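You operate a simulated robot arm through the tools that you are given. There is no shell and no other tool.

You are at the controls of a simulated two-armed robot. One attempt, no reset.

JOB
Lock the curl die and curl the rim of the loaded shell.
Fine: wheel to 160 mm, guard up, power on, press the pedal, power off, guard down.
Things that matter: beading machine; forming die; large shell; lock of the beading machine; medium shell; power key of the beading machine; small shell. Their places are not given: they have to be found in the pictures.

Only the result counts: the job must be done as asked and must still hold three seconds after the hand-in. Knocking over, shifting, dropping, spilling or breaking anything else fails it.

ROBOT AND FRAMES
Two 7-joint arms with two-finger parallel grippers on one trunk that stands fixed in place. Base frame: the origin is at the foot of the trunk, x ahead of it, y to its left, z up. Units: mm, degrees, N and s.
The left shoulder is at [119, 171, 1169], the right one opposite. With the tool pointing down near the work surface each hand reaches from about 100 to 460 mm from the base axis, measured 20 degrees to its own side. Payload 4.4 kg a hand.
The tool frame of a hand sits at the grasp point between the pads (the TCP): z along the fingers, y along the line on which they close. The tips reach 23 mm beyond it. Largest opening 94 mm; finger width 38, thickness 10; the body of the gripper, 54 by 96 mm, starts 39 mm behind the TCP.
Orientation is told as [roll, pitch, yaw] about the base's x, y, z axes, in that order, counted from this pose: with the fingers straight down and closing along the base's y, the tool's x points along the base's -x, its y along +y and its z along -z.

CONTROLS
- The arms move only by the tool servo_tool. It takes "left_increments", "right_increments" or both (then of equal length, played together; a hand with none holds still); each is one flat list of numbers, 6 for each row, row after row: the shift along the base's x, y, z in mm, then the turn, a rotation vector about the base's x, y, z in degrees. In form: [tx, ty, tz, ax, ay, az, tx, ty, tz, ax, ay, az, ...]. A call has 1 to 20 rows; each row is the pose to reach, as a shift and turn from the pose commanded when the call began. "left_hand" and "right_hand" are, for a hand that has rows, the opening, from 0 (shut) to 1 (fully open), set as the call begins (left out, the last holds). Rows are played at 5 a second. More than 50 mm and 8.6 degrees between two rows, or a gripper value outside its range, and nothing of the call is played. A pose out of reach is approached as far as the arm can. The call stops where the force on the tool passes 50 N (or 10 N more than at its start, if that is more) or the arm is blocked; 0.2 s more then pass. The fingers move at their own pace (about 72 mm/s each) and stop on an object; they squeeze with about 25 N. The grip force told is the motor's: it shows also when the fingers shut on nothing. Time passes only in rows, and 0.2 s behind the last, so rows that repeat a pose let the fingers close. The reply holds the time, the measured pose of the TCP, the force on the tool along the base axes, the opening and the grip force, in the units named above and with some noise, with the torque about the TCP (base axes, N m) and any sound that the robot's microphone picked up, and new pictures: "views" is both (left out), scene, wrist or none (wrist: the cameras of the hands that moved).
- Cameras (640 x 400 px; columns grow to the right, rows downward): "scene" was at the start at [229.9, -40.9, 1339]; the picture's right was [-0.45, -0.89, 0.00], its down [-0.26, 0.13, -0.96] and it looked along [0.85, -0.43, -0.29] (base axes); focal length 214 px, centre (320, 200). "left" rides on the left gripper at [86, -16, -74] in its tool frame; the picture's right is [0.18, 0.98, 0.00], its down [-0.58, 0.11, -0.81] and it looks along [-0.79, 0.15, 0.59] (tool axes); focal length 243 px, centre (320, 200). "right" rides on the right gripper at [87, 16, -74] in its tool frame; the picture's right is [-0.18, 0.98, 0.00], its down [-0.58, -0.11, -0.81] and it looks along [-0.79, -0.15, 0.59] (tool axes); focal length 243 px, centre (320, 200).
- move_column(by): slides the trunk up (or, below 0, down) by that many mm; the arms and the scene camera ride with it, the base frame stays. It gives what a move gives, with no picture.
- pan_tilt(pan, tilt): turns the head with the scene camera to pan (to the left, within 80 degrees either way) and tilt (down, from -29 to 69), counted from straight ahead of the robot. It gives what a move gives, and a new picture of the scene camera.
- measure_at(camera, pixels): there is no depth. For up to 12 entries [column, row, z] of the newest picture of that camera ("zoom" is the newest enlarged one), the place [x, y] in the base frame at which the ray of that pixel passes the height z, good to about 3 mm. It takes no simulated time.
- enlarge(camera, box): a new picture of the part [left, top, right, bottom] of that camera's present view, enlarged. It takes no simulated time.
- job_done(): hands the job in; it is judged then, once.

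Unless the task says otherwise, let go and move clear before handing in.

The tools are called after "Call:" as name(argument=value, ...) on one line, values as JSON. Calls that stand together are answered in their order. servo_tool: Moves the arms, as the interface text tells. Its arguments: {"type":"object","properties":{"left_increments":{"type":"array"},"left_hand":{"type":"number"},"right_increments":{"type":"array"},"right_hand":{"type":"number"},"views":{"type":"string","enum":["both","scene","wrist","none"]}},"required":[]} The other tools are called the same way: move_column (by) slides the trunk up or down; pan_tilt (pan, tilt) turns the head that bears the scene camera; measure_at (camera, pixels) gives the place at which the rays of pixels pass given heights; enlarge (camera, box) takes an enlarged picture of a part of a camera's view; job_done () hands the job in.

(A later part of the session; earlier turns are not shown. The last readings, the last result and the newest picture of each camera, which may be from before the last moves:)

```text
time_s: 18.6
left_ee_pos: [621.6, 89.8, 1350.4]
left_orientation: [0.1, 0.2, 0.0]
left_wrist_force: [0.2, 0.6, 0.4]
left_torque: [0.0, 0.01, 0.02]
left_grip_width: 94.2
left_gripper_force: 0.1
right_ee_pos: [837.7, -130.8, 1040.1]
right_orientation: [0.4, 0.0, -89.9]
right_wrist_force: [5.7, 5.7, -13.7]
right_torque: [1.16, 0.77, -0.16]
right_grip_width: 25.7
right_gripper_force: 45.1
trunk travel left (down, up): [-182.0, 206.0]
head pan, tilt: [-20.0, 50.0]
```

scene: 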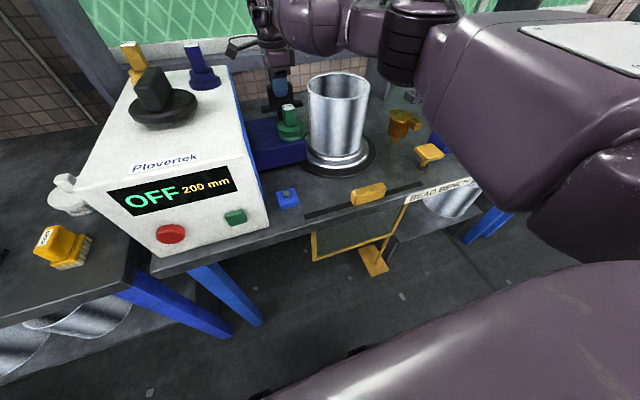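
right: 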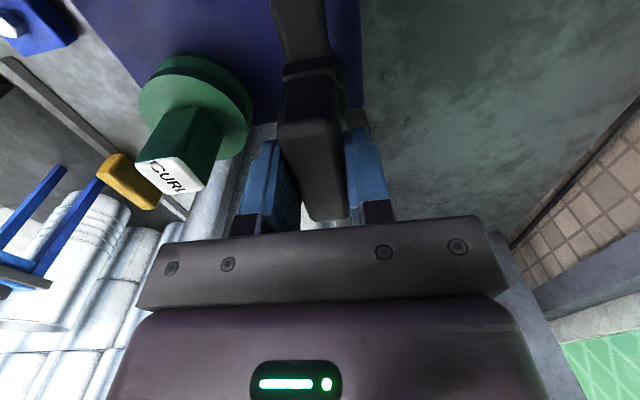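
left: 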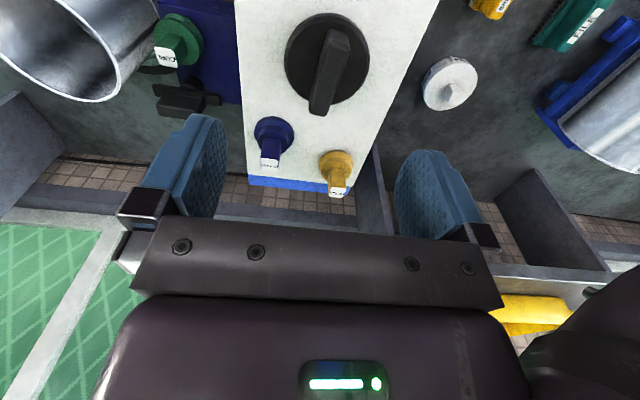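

Forces settled. I'll probe a small turn of +6° (counter-clockwise from above) and read the torque.

Call:
servo_tool(right_increments=[0, 0, 0, 0, 0, 3, 0, 0, 0, 0, 0, 6, 0, 0, 0, 0, 0, 6], views="wrist")

```text
time_s: 19.4
left_ee_pos: [621.9, 89.1, 1351.5]
left_orientation: [0.0, 0.1, -0.1]
left_wrist_force: [0.1, 0.0, 0.1]
left_torque: [0.01, -0.02, 0.02]
left_grip_width: 93.9
left_gripper_force: 0.0
right_ee_pos: [837.1, -132.7, 1042.4]
right_orientation: [0.6, 0.1, -84.2]
right_wrist_force: [-0.6, 0.2, -15.7]
right_torque: [0.44, 1.22, -2.67]
right_grip_width: 30.1
right_gripper_force: 44.1
trunk travel left (down, up): [-182.0, 206.0]
head pan, tilt: [-20.0, 50.0]
```

right: 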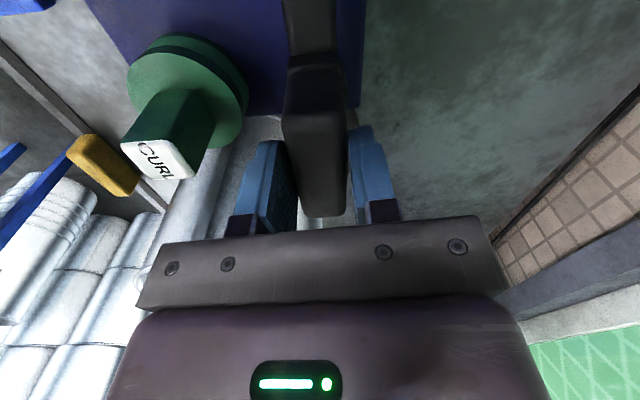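

Turning + forced the fingers open (30 mm, torque -2.7 N·m), so the lock seems stopped that way. I'll probe the other direction.

Call:
servo_tool(right_increments=[0, 0, 0, 0, 0, -6, 0, 0, 0, 0, 0, -10, 0, 0, 0, 0, 0, -14, 0, 0, 0, 0, 0, -14], views="wrist")

```text
time_s: 20.4
left_ee_pos: [621.7, 89.3, 1350.1]
left_orientation: [0.0, 0.0, 0.0]
left_wrist_force: [-0.6, 0.1, -0.7]
left_torque: [0.01, 0.0, 0.01]
left_grip_width: 94.1
left_gripper_force: 0.0
right_ee_pos: [839.2, -131.8, 1042.8]
right_orientation: [0.8, 0.1, -98.0]
right_wrist_force: [3.9, -5.1, -14.2]
right_torque: [-1.02, 1.01, 0.02]
right_grip_width: 25.9
right_gripper_force: 44.9
trunk travel left (down, up): [-182.0, 206.0]
head pan, tilt: [-20.0, 50.0]
```

right: 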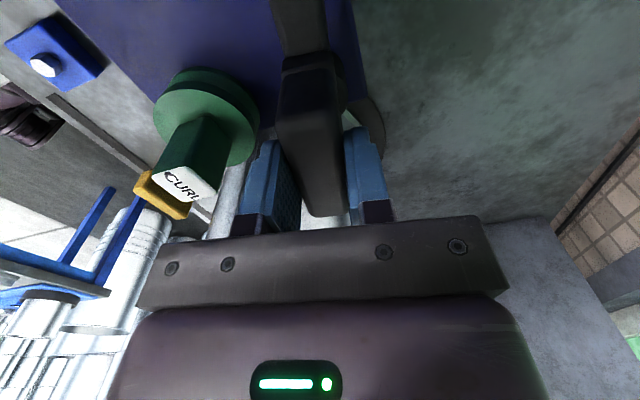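

The lock follows clockwise (width steady at 26 mm, near-zero torque). I'll continue clockwise in small steps and watch for reach limits.

Call:
servo_tool(right_increments=[0, 0, 0, 0, 0, -6, 0, 0, 0, 0, 0, -12], views="none")

```text
time_s: 21.0
left_ee_pos: [622.4, 88.7, 1352.1]
left_orientation: [0.1, 0.1, 0.0]
left_wrist_force: [-0.7, 0.9, -0.3]
left_torque: [0.01, 0.01, 0.01]
left_grip_width: 93.9
left_gripper_force: 0.1
right_ee_pos: [837.8, -132.0, 1041.9]
right_orientation: [0.6, 0.1, -110.0]
right_wrist_force: [7.2, -3.3, -10.0]
right_torque: [-1.14, 1.21, -0.01]
right_grip_width: 25.8
right_gripper_force: 44.9
trunk travel left (down, up): [-182.0, 206.0]
head pan, tilt: [-20.0, 50.0]
```

Call:
servo_tool(right_increments=[0, 0, 0, 0, 0, -6, 0, 0, 0, 0, 0, -12, 0, 0, 0, 0, 0, -18], views="none")

```text
time_s: 21.8
left_ee_pos: [621.4, 89.2, 1351.5]
left_orientation: [-0.1, 0.1, 0.1]
left_wrist_force: [0.3, 0.7, 0.3]
left_torque: [0.0, 0.0, -0.02]
left_grip_width: 94.2
left_gripper_force: 0.1
right_ee_pos: [838.5, -132.5, 1042.3]
right_orientation: [0.7, 0.1, -128.1]
right_wrist_force: [11.9, -6.7, -5.8]
right_torque: [-0.54, 1.44, 0.03]
right_grip_width: 26.2
right_gripper_force: 45.1
trunk travel left (down, up): [-182.0, 206.0]
head pan, tilt: [-20.0, 50.0]
```

Smooth so far (yaw -128). Continuing clockwise with a small relief shift.

Call:
servo_tool(right_increments=[1, 0, 0, 0, 0, -6, 1, -1, 0, 0, 0, -12, 1, -1, 0, 0, 0, -18], views="both")

```text
time_s: 22.6
left_ee_pos: [620.5, 88.2, 1352.4]
left_orientation: [0.1, 0.1, -0.1]
left_wrist_force: [0.1, 0.1, 0.0]
left_torque: [-0.01, 0.01, 0.0]
left_grip_width: 94.0
left_gripper_force: 0.0
right_ee_pos: [838.4, -132.8, 1041.8]
right_orientation: [0.6, 0.2, -146.0]
right_wrist_force: [-1.7, -2.8, -12.1]
right_torque: [1.63, -0.67, 0.04]
right_grip_width: 26.4
right_gripper_force: 45.3
trunk travel left (down, up): [-182.0, 206.0]
head pan, tilt: [-20.0, 50.0]
```

scene: 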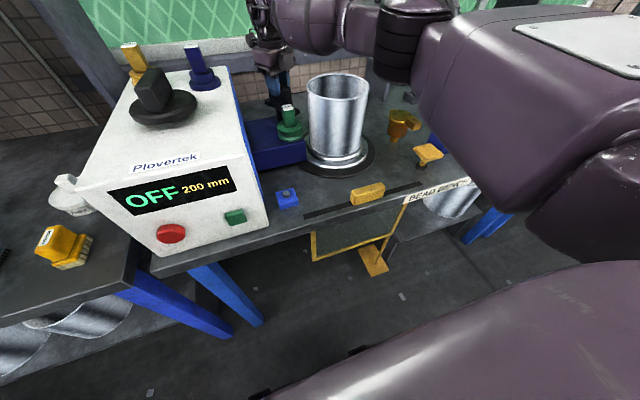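
right: 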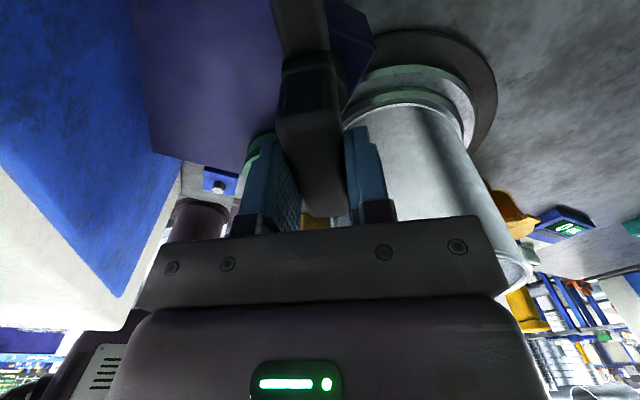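

At yaw -146 the crossbar and grip rotate together. Continuing toward -180 in small steps.

Call:
servo_tool(right_increments=[0, 0, 0, 0, 0, -6, 0, 0, 0, 0, 0, -12, 0, 0, 0, 0, 0, -18], views="none")

```text
time_s: 23.4
left_ee_pos: [619.9, 89.6, 1351.2]
left_orientation: [0.0, 0.1, 0.0]
left_wrist_force: [-0.1, -0.3, 0.3]
left_torque: [-0.06, 0.0, 0.0]
left_grip_width: 94.1
left_gripper_force: 0.1
right_ee_pos: [837.1, -132.3, 1042.2]
right_orientation: [0.8, 0.1, -164.0]
right_wrist_force: [-5.0, 2.4, -13.7]
right_torque: [1.36, -0.86, 0.01]
right_grip_width: 25.9
right_gripper_force: 45.1
trunk travel left (down, up): [-182.0, 206.0]
head pan, tilt: [-20.0, 50.0]
```

Call:
servo_tool(right_increments=[-1, 0, 0, 0, 0, -5, -1, 0, 0, 0, 0, -10, -1, 0, 0, 0, 0, -14], views="both")

```text
time_s: 24.2
left_ee_pos: [620.4, 91.0, 1352.1]
left_orientation: [-0.2, 0.1, -0.1]
left_wrist_force: [0.9, -0.7, -1.0]
left_torque: [-0.01, -0.02, 0.01]
left_grip_width: 94.0
left_gripper_force: 0.1
right_ee_pos: [837.7, -132.4, 1042.5]
right_orientation: [0.6, 0.1, -178.1]
right_wrist_force: [9.5, 6.4, -9.5]
right_torque: [1.07, 0.54, -0.07]
right_grip_width: 26.0
right_gripper_force: 45.6
trunk travel left (down, up): [-182.0, 206.0]
head pan, tilt: [-20.0, 50.0]
```

scene: 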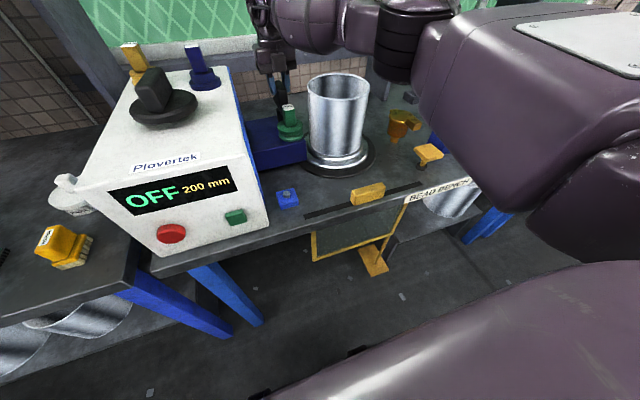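
right: 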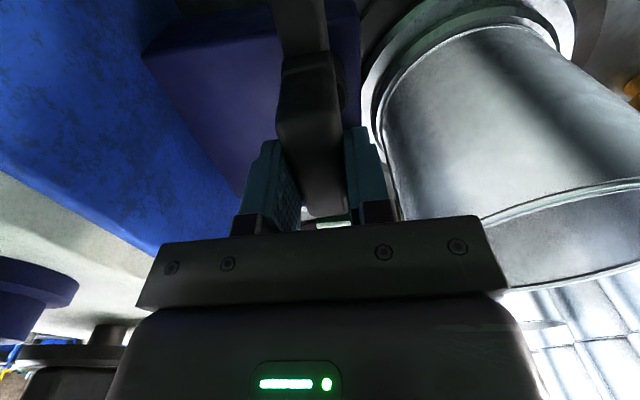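

Yaw is -178 (88° turned) with no end stop felt. I'll go a little further to see whether it stops at 90°.

Call:
servo_tool(right_increments=[0, 0, 0, 0, 0, -3, 0, 0, 0, 0, 0, -6, 0, 0, 0, 0, 0, -6], views="none")

```text
time_s: 25.0
left_ee_pos: [620.1, 90.2, 1352.1]
left_orientation: [-0.1, 0.0, 0.0]
left_wrist_force: [0.2, 0.2, -0.3]
left_torque: [-0.01, 0.0, -0.02]
left_grip_width: 94.0
left_gripper_force: 0.2
right_ee_pos: [836.4, -132.3, 1042.5]
right_orientation: [0.6, 0.0, 176.1]
right_wrist_force: [0.8, 1.0, -7.1]
right_torque: [0.84, 0.35, 2.43]
right_grip_width: 28.1
right_gripper_force: 44.2
trunk travel left (down, up): [-182.0, 206.0]
head pan, tilt: [-20.0, 50.0]
```

The end stop is reached (torque 2.4 N·m, fingers pried to 28 mm), so the lock is at its 90° stop. I'll relax the twist and release.

Call:
servo_tool(right_increments=[0, 0, 0, 0, 0, 3, 0, 0, 0, 0, 0, 3], views="none")

Call:
servo_tool(right_increments=[0, 0, 0, 0, 0, 0, 0, 0, 0, 0, 0, 0], right_hand=0.5, views="wrist")

```text
time_s: 25.6
left_ee_pos: [620.2, 89.6, 1352.2]
left_orientation: [-0.1, 0.0, 0.0]
left_wrist_force: [0.5, 0.3, -0.4]
left_torque: [0.02, 0.01, 0.0]
left_grip_width: 93.9
left_gripper_force: 0.0
right_ee_pos: [837.0, -132.4, 1043.9]
right_orientation: [0.8, 0.1, 179.0]
right_wrist_force: [-2.0, 5.7, -8.0]
right_torque: [0.93, -0.16, 0.99]
right_grip_width: 26.3
right_gripper_force: 45.5
trunk travel left (down, up): [-182.0, 206.0]
head pan, tilt: [-20.0, 50.0]
```

```text
time_s: 26.2
left_ee_pos: [619.7, 89.7, 1351.2]
left_orientation: [0.1, 0.0, 0.0]
left_wrist_force: [0.4, 0.0, 0.3]
left_torque: [0.01, -0.01, 0.0]
left_grip_width: 94.0
left_gripper_force: 0.1
right_ee_pos: [837.1, -133.6, 1043.8]
right_orientation: [0.7, 0.0, 179.0]
right_wrist_force: [0.4, 0.0, -0.3]
right_torque: [-0.04, -0.02, -0.02]
right_grip_width: 47.0
right_gripper_force: 0.0
trunk travel left (down, up): [-182.0, 206.0]
head pan, tilt: [-20.0, 50.0]
```

right: 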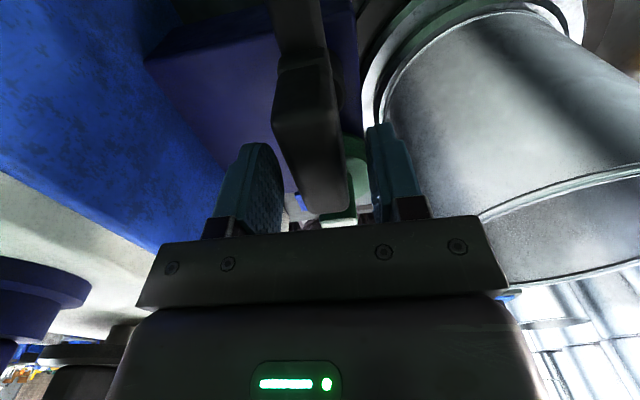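

Released cleanly. I'll raise the hand straight up and check the lock.

Call:
servo_tool(right_increments=[0, 0, 40, 0, 0, 0, 0, 0, 80, 0, 0, 0, 0, 0, 120, 0, 0, 0, 0, 0, 160, 0, 0, 0, 0, 0, 200, 0, 0, 0], views="both")

```text
time_s: 27.4
left_ee_pos: [617.6, 88.3, 1353.9]
left_orientation: [0.0, -0.1, 0.1]
left_wrist_force: [0.3, 0.5, 0.8]
left_torque: [0.0, -0.02, 0.0]
left_grip_width: 94.1
left_gripper_force: 0.1
right_ee_pos: [826.0, -133.6, 1247.0]
right_orientation: [0.7, 0.2, 179.1]
right_wrist_force: [0.5, -0.5, -0.2]
right_torque: [0.02, -0.07, 0.01]
right_grip_width: 47.0
right_gripper_force: 0.0
right hand out of reach, approached as far as the arm can: row 5
trunk travel left (down, up): [-182.0, 206.0]
head pan, tilt: [-20.0, 50.0]
```

scene: 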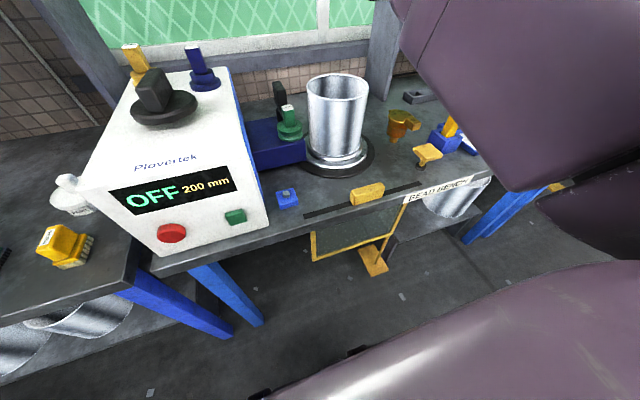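
right: 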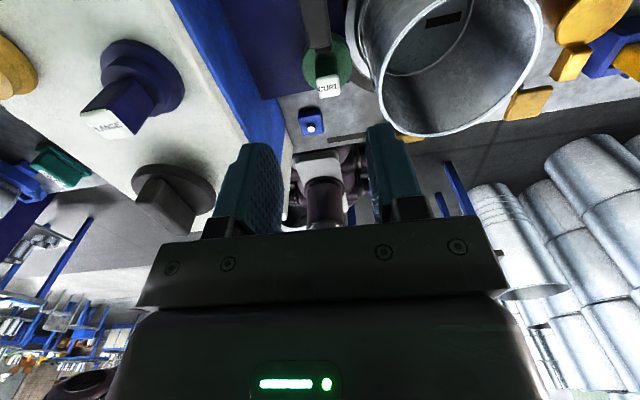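

The lock now shows edge-on at scene (280,95), i.e. turned. I'll back the right hand out to the right while unwinding its yaw.

Call:
servo_tool(right_increments=[-30, -10, 10, 0, 0, 8, -60, -20, 20, 0, 0, 16, -95, -30, 30, 0, 0, 24, -130, -40, 40, 0, 0, 32, -165, -50, 50, 0, 0, 40, -200, -60, 60, 0, 0, 48, -230, -70, 70, 0, 0, 56, -260, -80, 80, 0, 0, 64, -290, -90, 90, 0, 0, 72, -320, -100, 100, 0, 0, 80, -340, -110, 100, 0, 0, 88], views="both")

```text
time_s: 29.8
left_ee_pos: [619.1, 89.7, 1352.9]
left_orientation: [0.1, 0.0, 0.0]
left_wrist_force: [-0.1, 0.2, -0.5]
left_torque: [0.0, 0.03, 0.0]
left_grip_width: 93.8
left_gripper_force: 0.1
right_ee_pos: [487.9, -243.7, 1344.6]
right_orientation: [0.7, 0.1, -92.8]
right_wrist_force: [0.5, 0.2, 0.6]
right_torque: [0.01, 0.0, 0.0]
right_grip_width: 47.1
right_gripper_force: 0.1
trunk travel left (down, up): [-182.0, 206.0]
head pan, tilt: [-20.0, 50.0]
```

scene: 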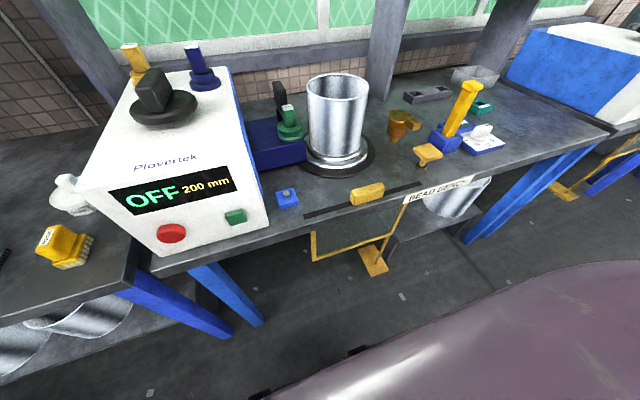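
right: 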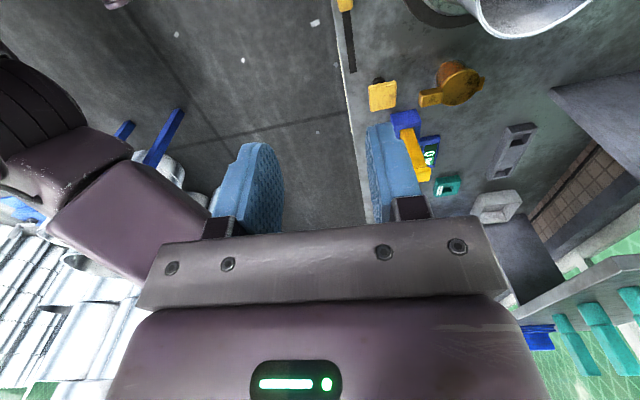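

The right hand is clear. I'll zoom on the lock and the die to verify.

Call:
enlarge(camera="scene", box=[240, 70, 380, 180])

Call:
enlarge(camera="scene", box=[80, 40, 260, 250])

```text
3.64 times, centred on (310, 125) of scene
```

zoom: 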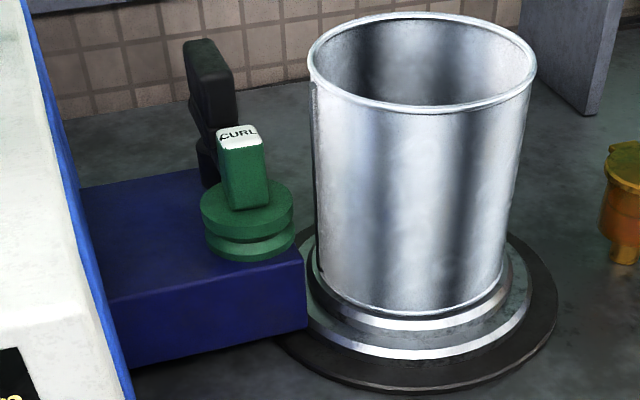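

```text
1.90 times, centred on (170, 145) of scene
```

zoom: 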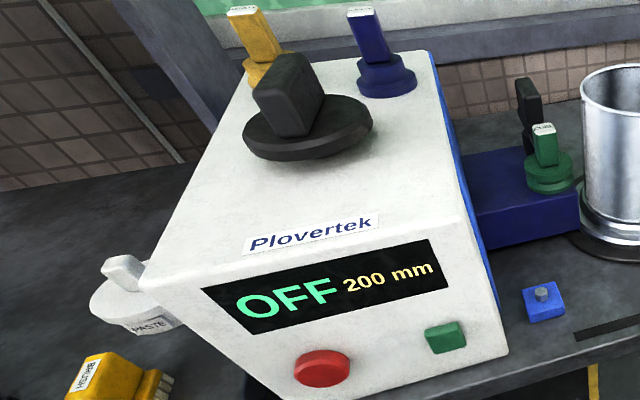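

The lock bar now lies along x behind CURL. Next the wheel: I'll bring the left hand above it at about (678,108,1240) with yaw ≈ -4°.

Call:
servo_tool(left_increments=[20, 8, -35, 0, 0, -1, 40, 14, -70, 0, 0, -3, 58, 18, -105, 0, 0, -4], views="both")

```text
time_s: 30.6
left_ee_pos: [678.9, 105.8, 1243.6]
left_orientation: [0.0, 0.1, -4.1]
left_wrist_force: [0.7, -0.5, 0.5]
left_torque: [-0.02, 0.04, 0.0]
left_grip_width: 94.0
left_gripper_force: 0.0
right_ee_pos: [489.9, -242.5, 1342.7]
right_orientation: [0.6, 0.0, -92.9]
right_wrist_force: [-0.2, 0.4, -0.3]
right_torque: [0.02, 0.06, -0.02]
right_grip_width: 47.2
right_gripper_force: 0.2
trunk travel left (down, up): [-182.0, 206.0]
head pan, tilt: [-20.0, 50.0]
```

scene: 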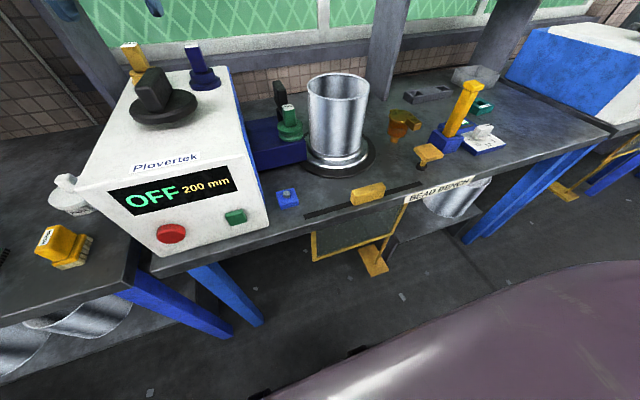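
left: 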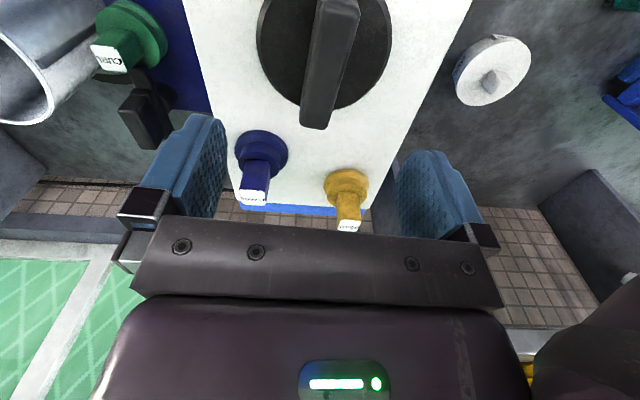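

The wheel handle is seen at left-camera (330,60). I'll measure it at z≈1148 to align the grip.

Call:
measure_at(camera="left", pixels=[[302, 122, 1148], [328, 125, 1148], [316, 15, 1148], [358, 18, 1148], [315, 70, 1148], [345, 70, 1148], [258, 40, 1105], [390, 40, 1105]])

Call:
enlarge(camera="left", box=[240, 0, 420, 140])

```text
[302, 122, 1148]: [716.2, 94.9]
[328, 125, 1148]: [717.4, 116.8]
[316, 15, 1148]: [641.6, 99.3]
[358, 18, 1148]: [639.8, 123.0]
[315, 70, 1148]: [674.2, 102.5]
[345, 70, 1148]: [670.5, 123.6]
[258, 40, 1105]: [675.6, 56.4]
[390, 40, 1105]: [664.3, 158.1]
```

```text
2.86 times, centred on (330, 70) of left
```

zoom: 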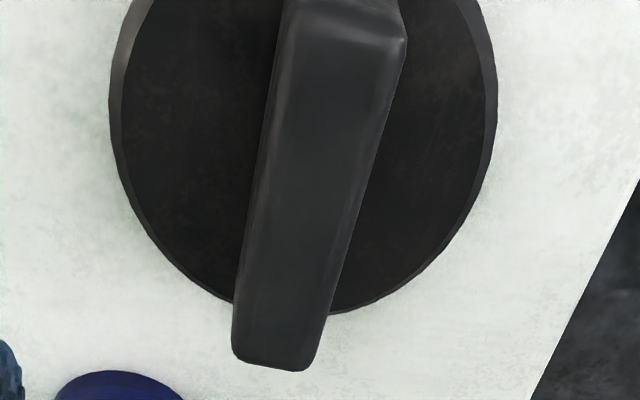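

Handle top runs from (640,111) to (717,106), centred at (678,108.5). I'll descend to z≈1138 straddling it.

Call:
servo_tool(left_increments=[0, 2, -35, 0, 0, 0, 0, 3, -70, 0, 0, 0, 0, 3, -90, 0, 0, 0, 0, 3, -105, 0, 0, 0], views="both")

```text
time_s: 31.6
left_ee_pos: [677.5, 111.4, 1139.8]
left_orientation: [0.0, 0.0, -3.9]
left_wrist_force: [0.2, 0.2, -0.7]
left_torque: [0.0, 0.02, 0.0]
left_grip_width: 94.2
left_gripper_force: 0.1
right_ee_pos: [489.3, -242.8, 1343.1]
right_orientation: [0.7, 0.1, -93.0]
right_wrist_force: [-0.3, 0.7, 0.9]
right_torque: [0.0, 0.02, -0.03]
right_grip_width: 47.1
right_gripper_force: 0.0
trunk travel left (down, up): [-182.0, 206.0]
head pan, tilt: [-20.0, 50.0]
```

scene: 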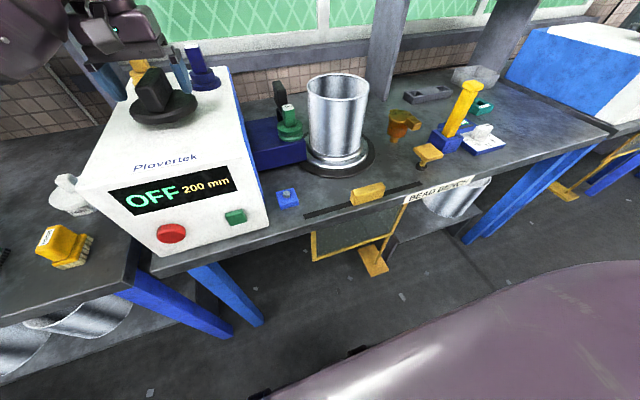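
left: 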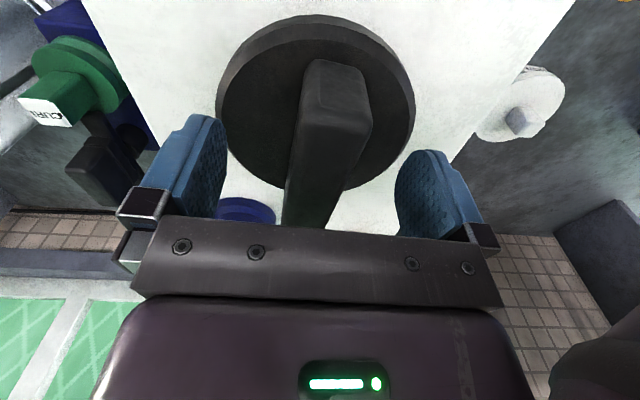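

The handle is between the fingers. I'll close the left gripper on it.

Call:
servo_tool(left_increments=[0, 0, -2, 0, 0, 0, 0, 0, -2, 0, 0, 0, 0, 0, -2, 0, 0, 0, 0, 0, -2, 0, 0, 0], left_hand=0, views="wrist")

```text
time_s: 32.6
left_ee_pos: [676.2, 110.2, 1138.4]
left_orientation: [0.0, 0.0, -4.0]
left_wrist_force: [-0.2, -9.1, -3.3]
left_torque: [-0.1, -0.16, 0.11]
left_grip_width: 25.8
left_gripper_force: 45.4
right_ee_pos: [487.9, -243.7, 1342.5]
right_orientation: [0.7, 0.2, -93.0]
right_wrist_force: [-0.2, 1.4, 0.2]
right_torque: [-0.03, -0.02, 0.01]
right_grip_width: 46.8
right_gripper_force: 0.0
trunk travel left (down, up): [-182.0, 206.0]
head pan, tilt: [-20.0, 50.0]
```

left: 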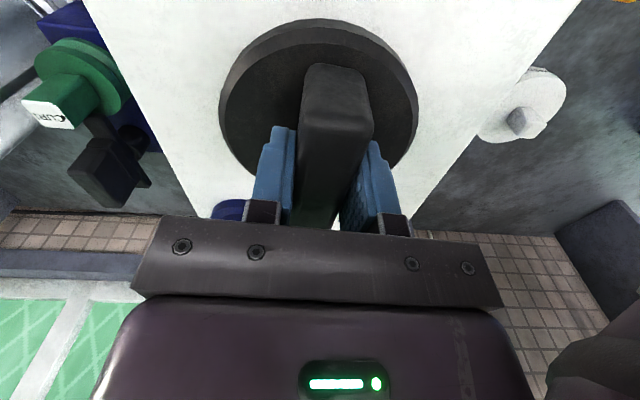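

Gripped at 25.8 mm with little side load. I'll turn the wheel +10° (counter-clockwise from above) and read the display.

Call:
servo_tool(left_increments=[0, 0, 0, 0, 0, 5, 0, 0, 0, 0, 0, 10], views="scene")

Call:
enlarge(camera="scene", box=[80, 140, 280, 260])

```text
time_s: 33.2
left_ee_pos: [675.6, 109.4, 1138.0]
left_orientation: [0.1, 0.2, 6.0]
left_wrist_force: [-9.1, -13.2, -14.0]
left_torque: [-0.42, -1.33, -0.21]
left_grip_width: 25.8
left_gripper_force: 45.0
right_ee_pos: [488.3, -245.3, 1341.9]
right_orientation: [0.7, 0.2, -92.9]
right_wrist_force: [-0.3, 0.1, -0.3]
right_torque: [0.0, 0.01, 0.0]
right_grip_width: 47.5
right_gripper_force: 0.1
trunk travel left (down, up): [-182.0, 206.0]
head pan, tilt: [-20.0, 50.0]
```

scene: 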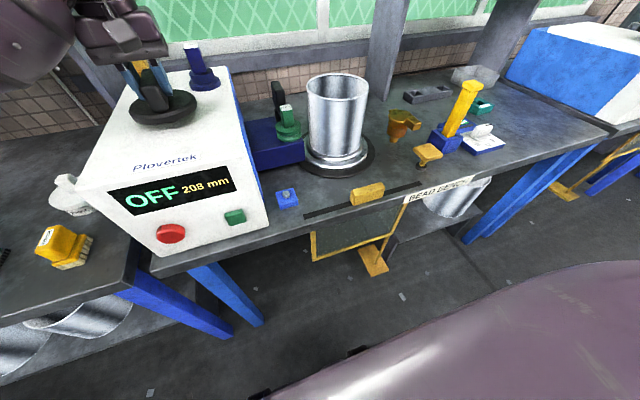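

```text
3.20 times, centred on (180, 200) of scene
```

zoom: 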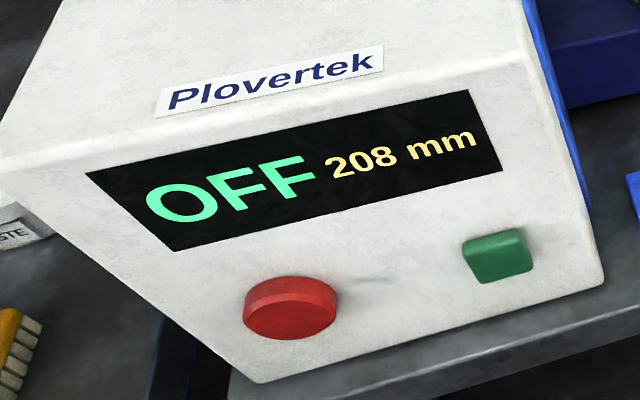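

Display reads 208 mm for +10°, so about 0.8 mm per degree. I need about -60° from here; I'll turn clockwise -40° first and re-read.

Call:
servo_tool(left_increments=[-1, -1, 1, 0, 0, -8, -1, -1, 1, 0, 0, -16, -1, -1, 1, 0, 0, -24, -1, -1, 1, 0, 0, -32, -1, -1, 1, 0, 0, -40], views="scene")

Call:
enlarge(camera="scene", box=[80, 140, 280, 260])

```text
time_s: 34.4
left_ee_pos: [677.2, 111.1, 1139.2]
left_orientation: [-0.1, 0.4, -34.0]
left_wrist_force: [-6.7, 7.3, -26.4]
left_torque: [0.24, -0.46, 0.23]
left_grip_width: 25.9
left_gripper_force: 45.2
right_ee_pos: [489.6, -241.5, 1343.0]
right_orientation: [0.7, 0.1, -93.0]
right_wrist_force: [0.5, -0.4, 0.3]
right_torque: [0.0, -0.02, 0.01]
right_grip_width: 47.1
right_gripper_force: 0.0
trunk travel left (down, up): [-182.0, 206.0]
head pan, tilt: [-20.0, 50.0]
```

scene: 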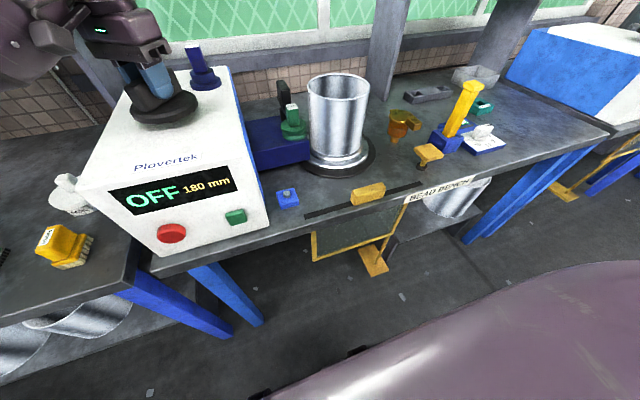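

```text
3.20 times, centred on (180, 200) of scene
```

zoom: 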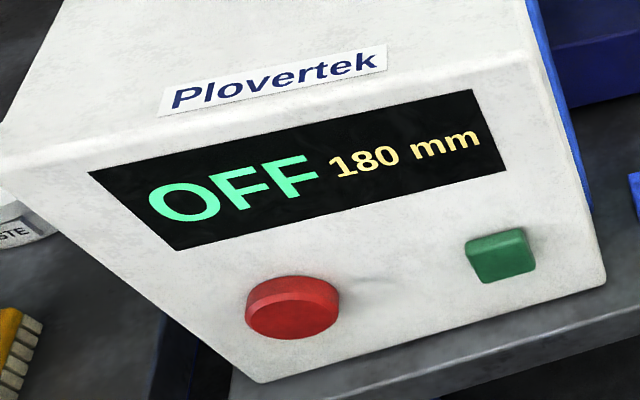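

Display reads 180 mm, i.e. about 0.7 mm/°. I'll turn another -24° and read again, lowering 1 mm to ease the vertical load.

Call:
servo_tool(left_increments=[0, 0, -1, 0, 0, -8, 0, 0, -2, 0, 0, -16, 0, 0, -2, 0, 0, -24], views="scene")

Call:
enlarge(camera="scene", box=[80, 140, 280, 260])

```text
time_s: 35.2
left_ee_pos: [678.0, 112.9, 1138.8]
left_orientation: [0.0, -0.1, -57.9]
left_wrist_force: [12.0, 19.5, -11.6]
left_torque: [1.53, 0.53, 0.26]
left_grip_width: 26.0
left_gripper_force: 44.4
right_ee_pos: [490.4, -240.7, 1345.2]
right_orientation: [0.8, 0.0, -93.0]
right_wrist_force: [0.0, 0.2, -0.4]
right_torque: [0.01, 0.01, 0.0]
right_grip_width: 47.2
right_gripper_force: 0.0
trunk travel left (down, up): [-182.0, 206.0]
head pan, tilt: [-20.0, 50.0]
```

scene: 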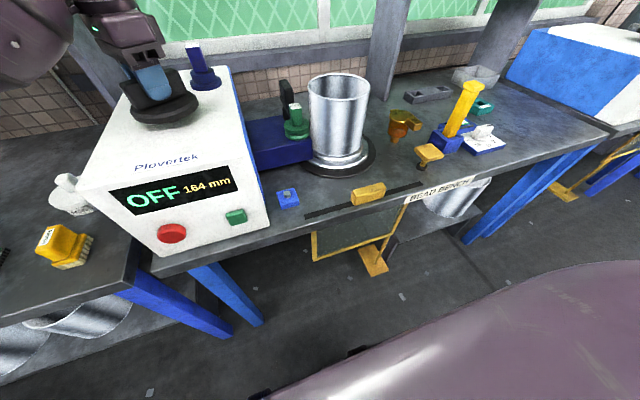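

```text
3.20 times, centred on (180, 200) of scene
```

zoom: 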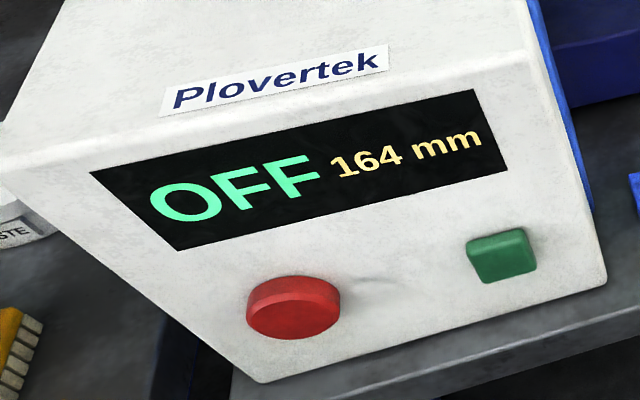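

Display reads 164 mm; slope ≈0.667 mm/°. Another -6° should give 160.

Call:
servo_tool(left_increments=[1, 1, 0, 0, 0, -3, 1, 1, 0, 0, 0, -6], views="scene")

Call:
enlarge(camera="scene", box=[80, 140, 280, 260])

```text
time_s: 35.8
left_ee_pos: [678.6, 113.1, 1137.9]
left_orientation: [-0.1, -0.1, -63.9]
left_wrist_force: [8.5, 21.0, -8.1]
left_torque: [1.15, -0.09, 0.27]
left_grip_width: 25.8
left_gripper_force: 45.2
right_ee_pos: [488.2, -240.9, 1343.9]
right_orientation: [0.7, 0.0, -92.9]
right_wrist_force: [0.2, 0.0, 0.0]
right_torque: [-0.01, -0.04, 0.03]
right_grip_width: 46.7
right_gripper_force: 0.1
trunk travel left (down, up): [-182.0, 206.0]
head pan, tilt: [-20.0, 50.0]
```

scene: 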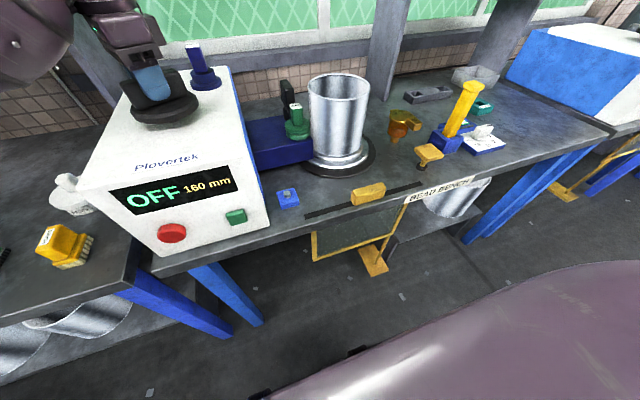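

```text
3.20 times, centred on (180, 200) of scene
```

zoom: 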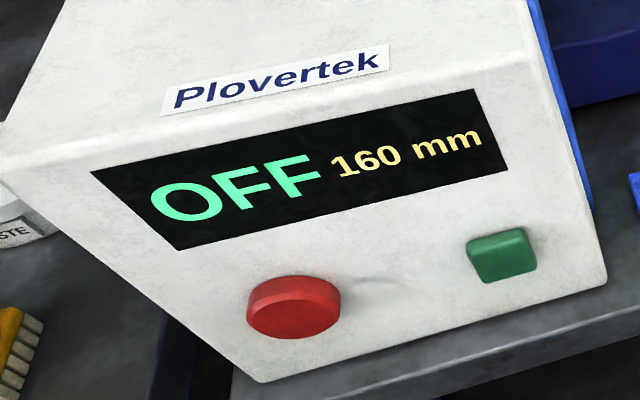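

Display reads 160 mm. I'll ease the side load (+2 mm in y) and release, then re-read.

Call:
servo_tool(left_increments=[1, 2, 0, 0, 0, 0, 1, 2, 0, 0, 0, 0], views="none")

Call:
servo_tool(left_increments=[0, 0, 0, 0, 0, 0, 0, 0, 0, 0, 0, 0, 0, 0, 0, 0, 0, 0], left_hand=0.8, views="both")

Call:
enlarge(camera="scene", box=[80, 140, 280, 260])

```text
time_s: 36.4
left_ee_pos: [678.2, 113.1, 1138.8]
left_orientation: [-0.1, -0.1, -64.1]
left_wrist_force: [5.1, 10.7, -6.8]
left_torque: [1.07, -0.1, -0.15]
left_grip_width: 25.8
left_gripper_force: 45.4
right_ee_pos: [489.6, -241.1, 1343.6]
right_orientation: [0.8, 0.1, -93.0]
right_wrist_force: [0.2, -0.1, -0.6]
right_torque: [-0.04, -0.03, 0.0]
right_grip_width: 47.1
right_gripper_force: 0.1
trunk travel left (down, up): [-182.0, 206.0]
head pan, tilt: [-20.0, 50.0]
```

```text
time_s: 37.2
left_ee_pos: [678.1, 113.3, 1139.7]
left_orientation: [0.0, 0.0, -64.0]
left_wrist_force: [-0.3, 1.2, 0.9]
left_torque: [-0.09, -0.01, -0.01]
left_grip_width: 75.2
left_gripper_force: 0.0
right_ee_pos: [487.4, -242.7, 1344.1]
right_orientation: [0.8, 0.1, -93.0]
right_wrist_force: [0.2, -0.4, -0.8]
right_torque: [-0.04, 0.0, -0.01]
right_grip_width: 46.9
right_gripper_force: 0.0
trunk travel left (down, up): [-182.0, 206.0]
head pan, tilt: [-20.0, 50.0]
```

scene: 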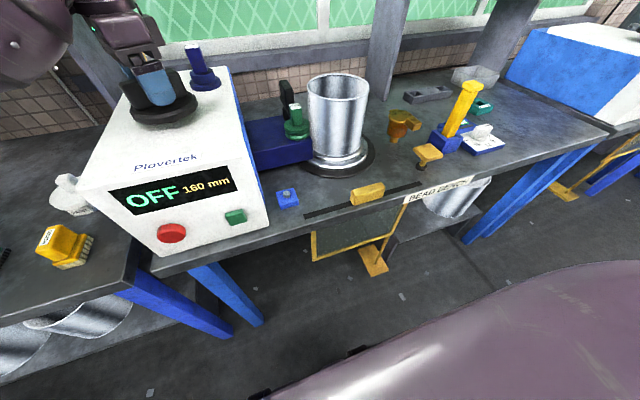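
left: 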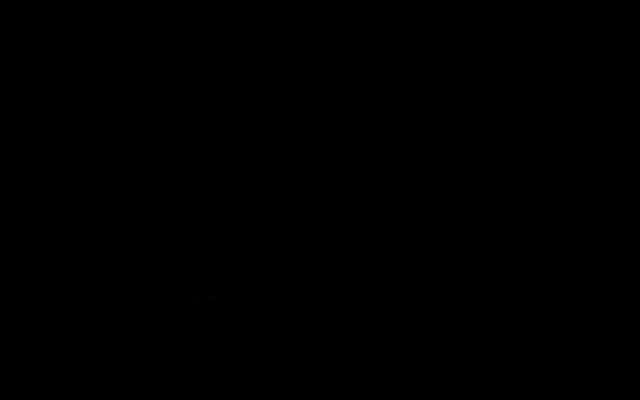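

```text
3.20 times, centred on (180, 200) of scene
```

zoom: 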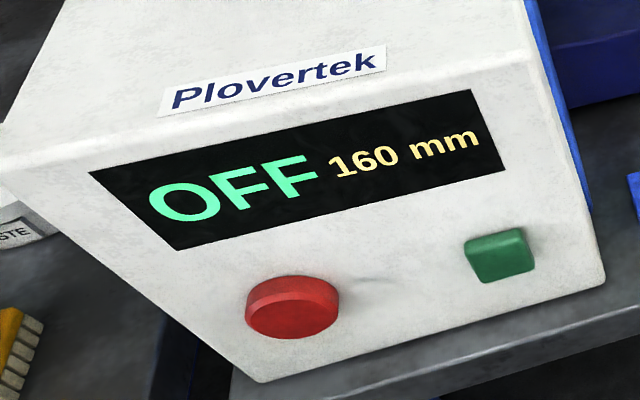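

Released, and the display stays at 160 mm. I'll raise the left hand straight up, then unwind its yaw.

Call:
servo_tool(left_increments=[0, 0, 40, 0, 0, 0, 0, 0, 80, 0, 0, 0, 0, 0, 120, 0, 0, 0, -20, 10, 150, 0, 0, 0], views="none")

Call:
servo_tool(left_increments=[-20, 5, 5, 0, 0, 8, -40, 10, 10, 0, 0, 16, -60, 15, 15, 0, 0, 24, -80, 20, 20, 0, 0, 32, -100, 25, 20, 0, 0, 40, -120, 30, 20, 0, 0, 48, -140, 35, 20, 0, 0, 56, -160, 40, 20, 0, 0, 64], views="both")

```text
time_s: 38.2
left_ee_pos: [656.6, 122.4, 1293.9]
left_orientation: [0.1, -0.1, -64.0]
left_wrist_force: [-0.3, 0.0, -0.7]
left_torque: [-0.01, -0.06, 0.01]
left_grip_width: 75.1
left_gripper_force: 0.0
right_ee_pos: [485.6, -243.4, 1345.0]
right_orientation: [0.9, 0.0, -93.0]
right_wrist_force: [0.3, 0.0, 0.3]
right_torque: [-0.03, -0.03, -0.02]
right_grip_width: 47.3
right_gripper_force: 0.0
trunk travel left (down, up): [-182.0, 206.0]
head pan, tilt: [-20.0, 50.0]
```

```text
time_s: 40.0
left_ee_pos: [497.2, 159.4, 1308.3]
left_orientation: [0.0, 0.0, 0.1]
left_wrist_force: [0.4, 0.6, -0.2]
left_torque: [0.01, -0.01, -0.04]
left_grip_width: 75.1
left_gripper_force: 0.1
right_ee_pos: [486.8, -243.3, 1344.5]
right_orientation: [0.7, 0.1, -93.0]
right_wrist_force: [-0.5, -0.5, 0.2]
right_torque: [0.0, -0.01, -0.01]
right_grip_width: 47.1
right_gripper_force: 0.0
trunk travel left (down, up): [-182.0, 206.0]
head pan, tilt: [-20.0, 50.0]
```

scene: 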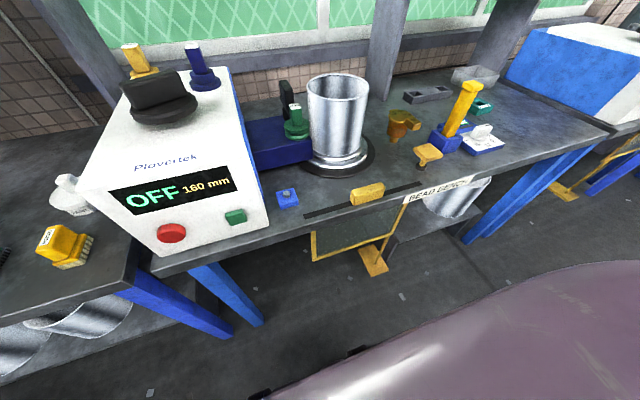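
left: 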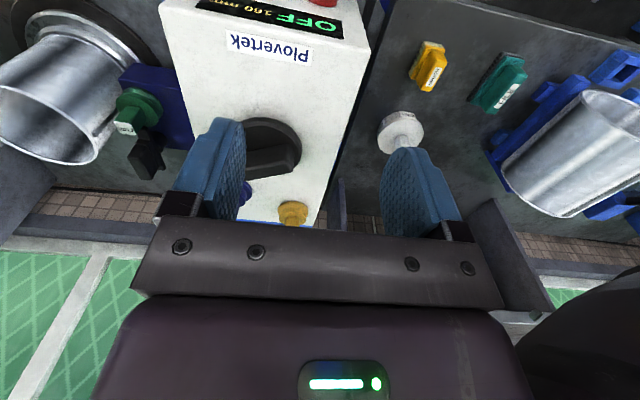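

The wheel shows 160 mm and the arm is clear. Next is the guard handle, the yellow block at scene (368,193); I'll bring the right hand (yaw -90) above it to measure.

Call:
servo_tool(right_increments=[8, -6, -45, 0, 0, 1, 16, -12, -90, 0, 0, 2, 24, -18, -135, 0, 0, 3, 32, -24, -180, 0, 0, 3, 38, -28, -225, 0, 0, 3, 38, -28, -270, 0, 0, 3], right_hand=0.6, views="both")

```text
time_s: 41.4
left_ee_pos: [498.3, 159.3, 1308.0]
left_orientation: [0.1, 0.1, 0.0]
left_wrist_force: [-0.7, -0.5, -0.2]
left_torque: [0.0, 0.02, -0.02]
left_grip_width: 75.2
left_gripper_force: 0.0
right_ee_pos: [526.0, -271.7, 1072.2]
right_orientation: [0.7, 0.1, -90.0]
right_wrist_force: [-1.7, -0.5, 0.4]
right_torque: [-0.02, 0.01, -0.01]
right_grip_width: 56.4
right_gripper_force: 0.0
trunk travel left (down, up): [-182.0, 206.0]
head pan, tilt: [-20.0, 50.0]
```

scene: 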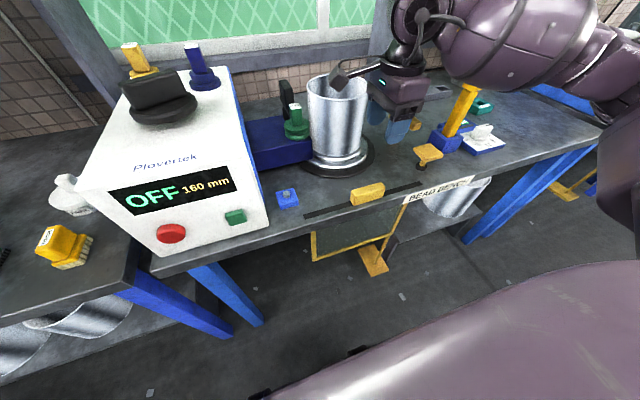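
right: 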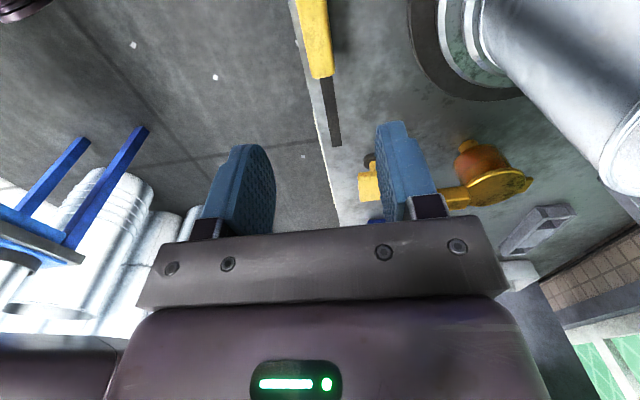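

The handle's far end shows at right-camera (322,76), with its body at columns 300–330. I'll measure it.

Call:
enlarge(camera="right", box=[260, 0, 400, 150])

Call:
measure_at(camera="right", pixels=[[318, 78, 870], [333, 75, 870], [318, 78, 890], [333, 75, 890], [298, 2, 880], [324, 2, 880], [341, 146, 860], [322, 95, 860]])

Call:
enlarge(camera="scene", box=[290, 150, 450, 270])

```text
2.67 times, centred on (330, 75) of right
```

zoom: 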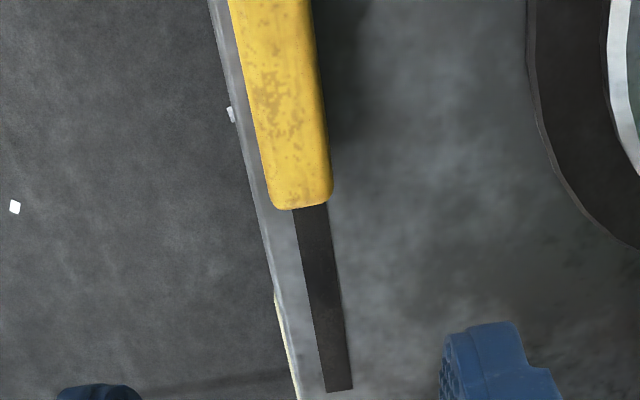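

```text
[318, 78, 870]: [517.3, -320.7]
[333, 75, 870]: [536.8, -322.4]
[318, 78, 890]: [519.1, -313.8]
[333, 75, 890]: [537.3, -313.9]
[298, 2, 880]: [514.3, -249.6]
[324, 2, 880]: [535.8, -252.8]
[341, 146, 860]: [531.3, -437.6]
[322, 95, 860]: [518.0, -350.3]
```

```text
3.33 times, centred on (370, 210) of scene
```

zoom: 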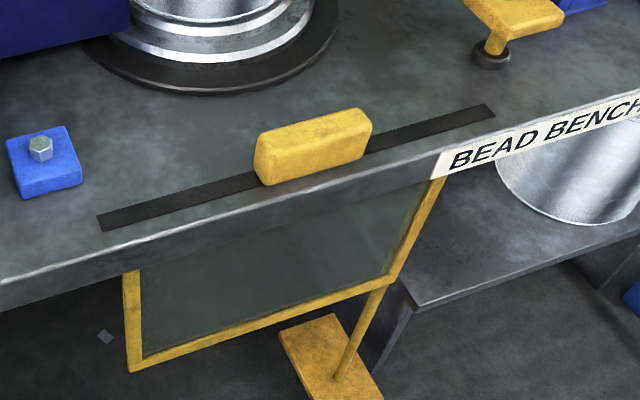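

I'll fix the bench height from the slot's right end in both views, and the handle's top corners in the scene view.

Call:
measure_at(camera="scene", pixels=[[421, 182, 840], [421, 182, 860], [421, 182, 880], [381, 183, 870], [381, 183, 890], [349, 192, 870], [349, 192, 890], [365, 188, 870], [365, 188, 890], [351, 205, 850], [351, 205, 870]])

Call:
measure_at(camera="right", pixels=[[339, 145, 840], [339, 145, 860], [339, 145, 880]])

```text
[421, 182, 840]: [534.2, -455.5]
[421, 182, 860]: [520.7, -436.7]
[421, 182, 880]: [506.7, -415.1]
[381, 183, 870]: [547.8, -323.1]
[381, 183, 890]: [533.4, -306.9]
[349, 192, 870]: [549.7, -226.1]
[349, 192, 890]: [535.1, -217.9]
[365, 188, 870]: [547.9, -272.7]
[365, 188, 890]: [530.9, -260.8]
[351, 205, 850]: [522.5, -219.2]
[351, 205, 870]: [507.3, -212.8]
```

```text
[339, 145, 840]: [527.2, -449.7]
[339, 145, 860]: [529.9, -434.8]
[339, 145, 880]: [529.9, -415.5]
```

The bench top is z≈852 and the handle spans x≈517–539, y≈-317…-225, top z≈882. I'll descend the right hand to TCP z≈884 straddling the handle along x.

Call:
servo_tool(right_increments=[1, 0, -45, 0, 0, 0, 2, 0, -90, 0, 0, 0, 2, 0, -130, 0, 0, 0, 2, 0, -160, 0, 0, 0, 2, 0, -180, 0, 0, 0, 2, 0, -188, 0, 0, 0], views="both")

```text
time_s: 42.8
left_ee_pos: [498.5, 159.4, 1308.5]
left_orientation: [0.0, 0.0, 0.0]
left_wrist_force: [-0.5, 0.0, -0.2]
left_torque: [-0.04, -0.01, -0.04]
left_grip_width: 75.3
left_gripper_force: 0.0
right_ee_pos: [529.5, -271.4, 885.5]
right_orientation: [0.8, 0.2, -89.9]
right_wrist_force: [0.3, 0.0, 0.0]
right_torque: [0.02, -0.01, 0.03]
right_grip_width: 56.5
right_gripper_force: 0.0
trunk travel left (down, up): [-182.0, 206.0]
head pan, tilt: [-20.0, 50.0]
```

scene: 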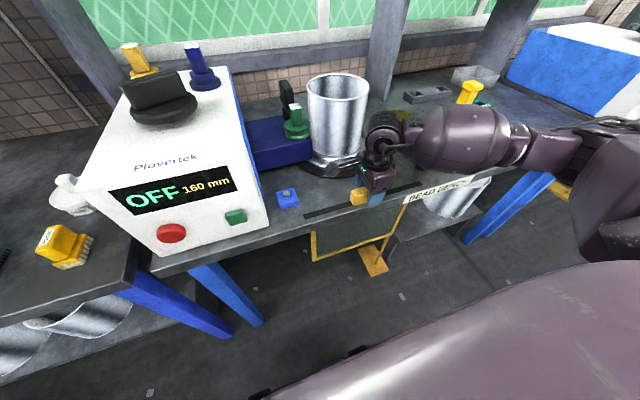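
right: 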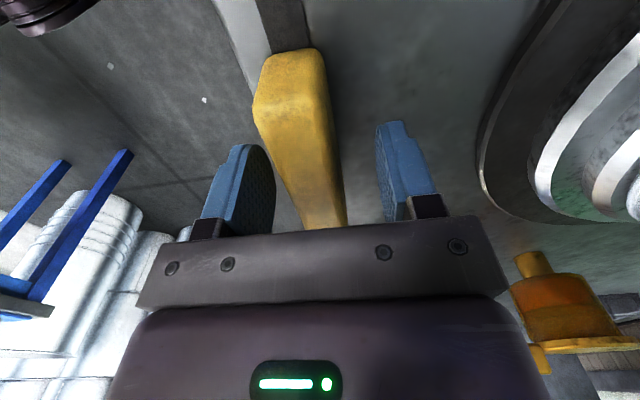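

The yellow handle lies between the fingers. I'll close on it.

Call:
servo_tool(right_increments=[0, 0, -2, 0, 0, 0, 0, 0, -2, 0, 0, 0, 0, 0, -2, 0, 0, 0], right_hand=0, views="wrist")

```text
time_s: 43.6
left_ee_pos: [495.6, 160.6, 1309.2]
left_orientation: [0.1, -0.1, 0.0]
left_wrist_force: [0.4, -0.3, 0.2]
left_torque: [0.0, -0.02, -0.01]
left_grip_width: 75.2
left_gripper_force: 0.0
right_ee_pos: [523.9, -272.4, 884.1]
right_orientation: [0.5, 0.1, -89.9]
right_wrist_force: [-25.9, 1.1, 3.3]
right_torque: [-0.33, 1.53, -0.88]
right_grip_width: 25.9
right_gripper_force: 44.7
trunk travel left (down, up): [-182.0, 206.0]
head pan, tilt: [-20.0, 50.0]
```

right: 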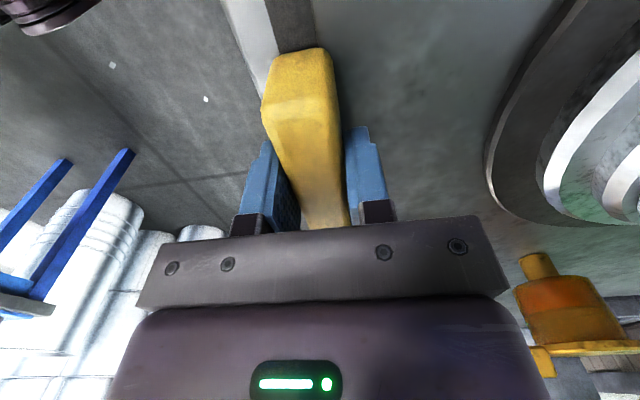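

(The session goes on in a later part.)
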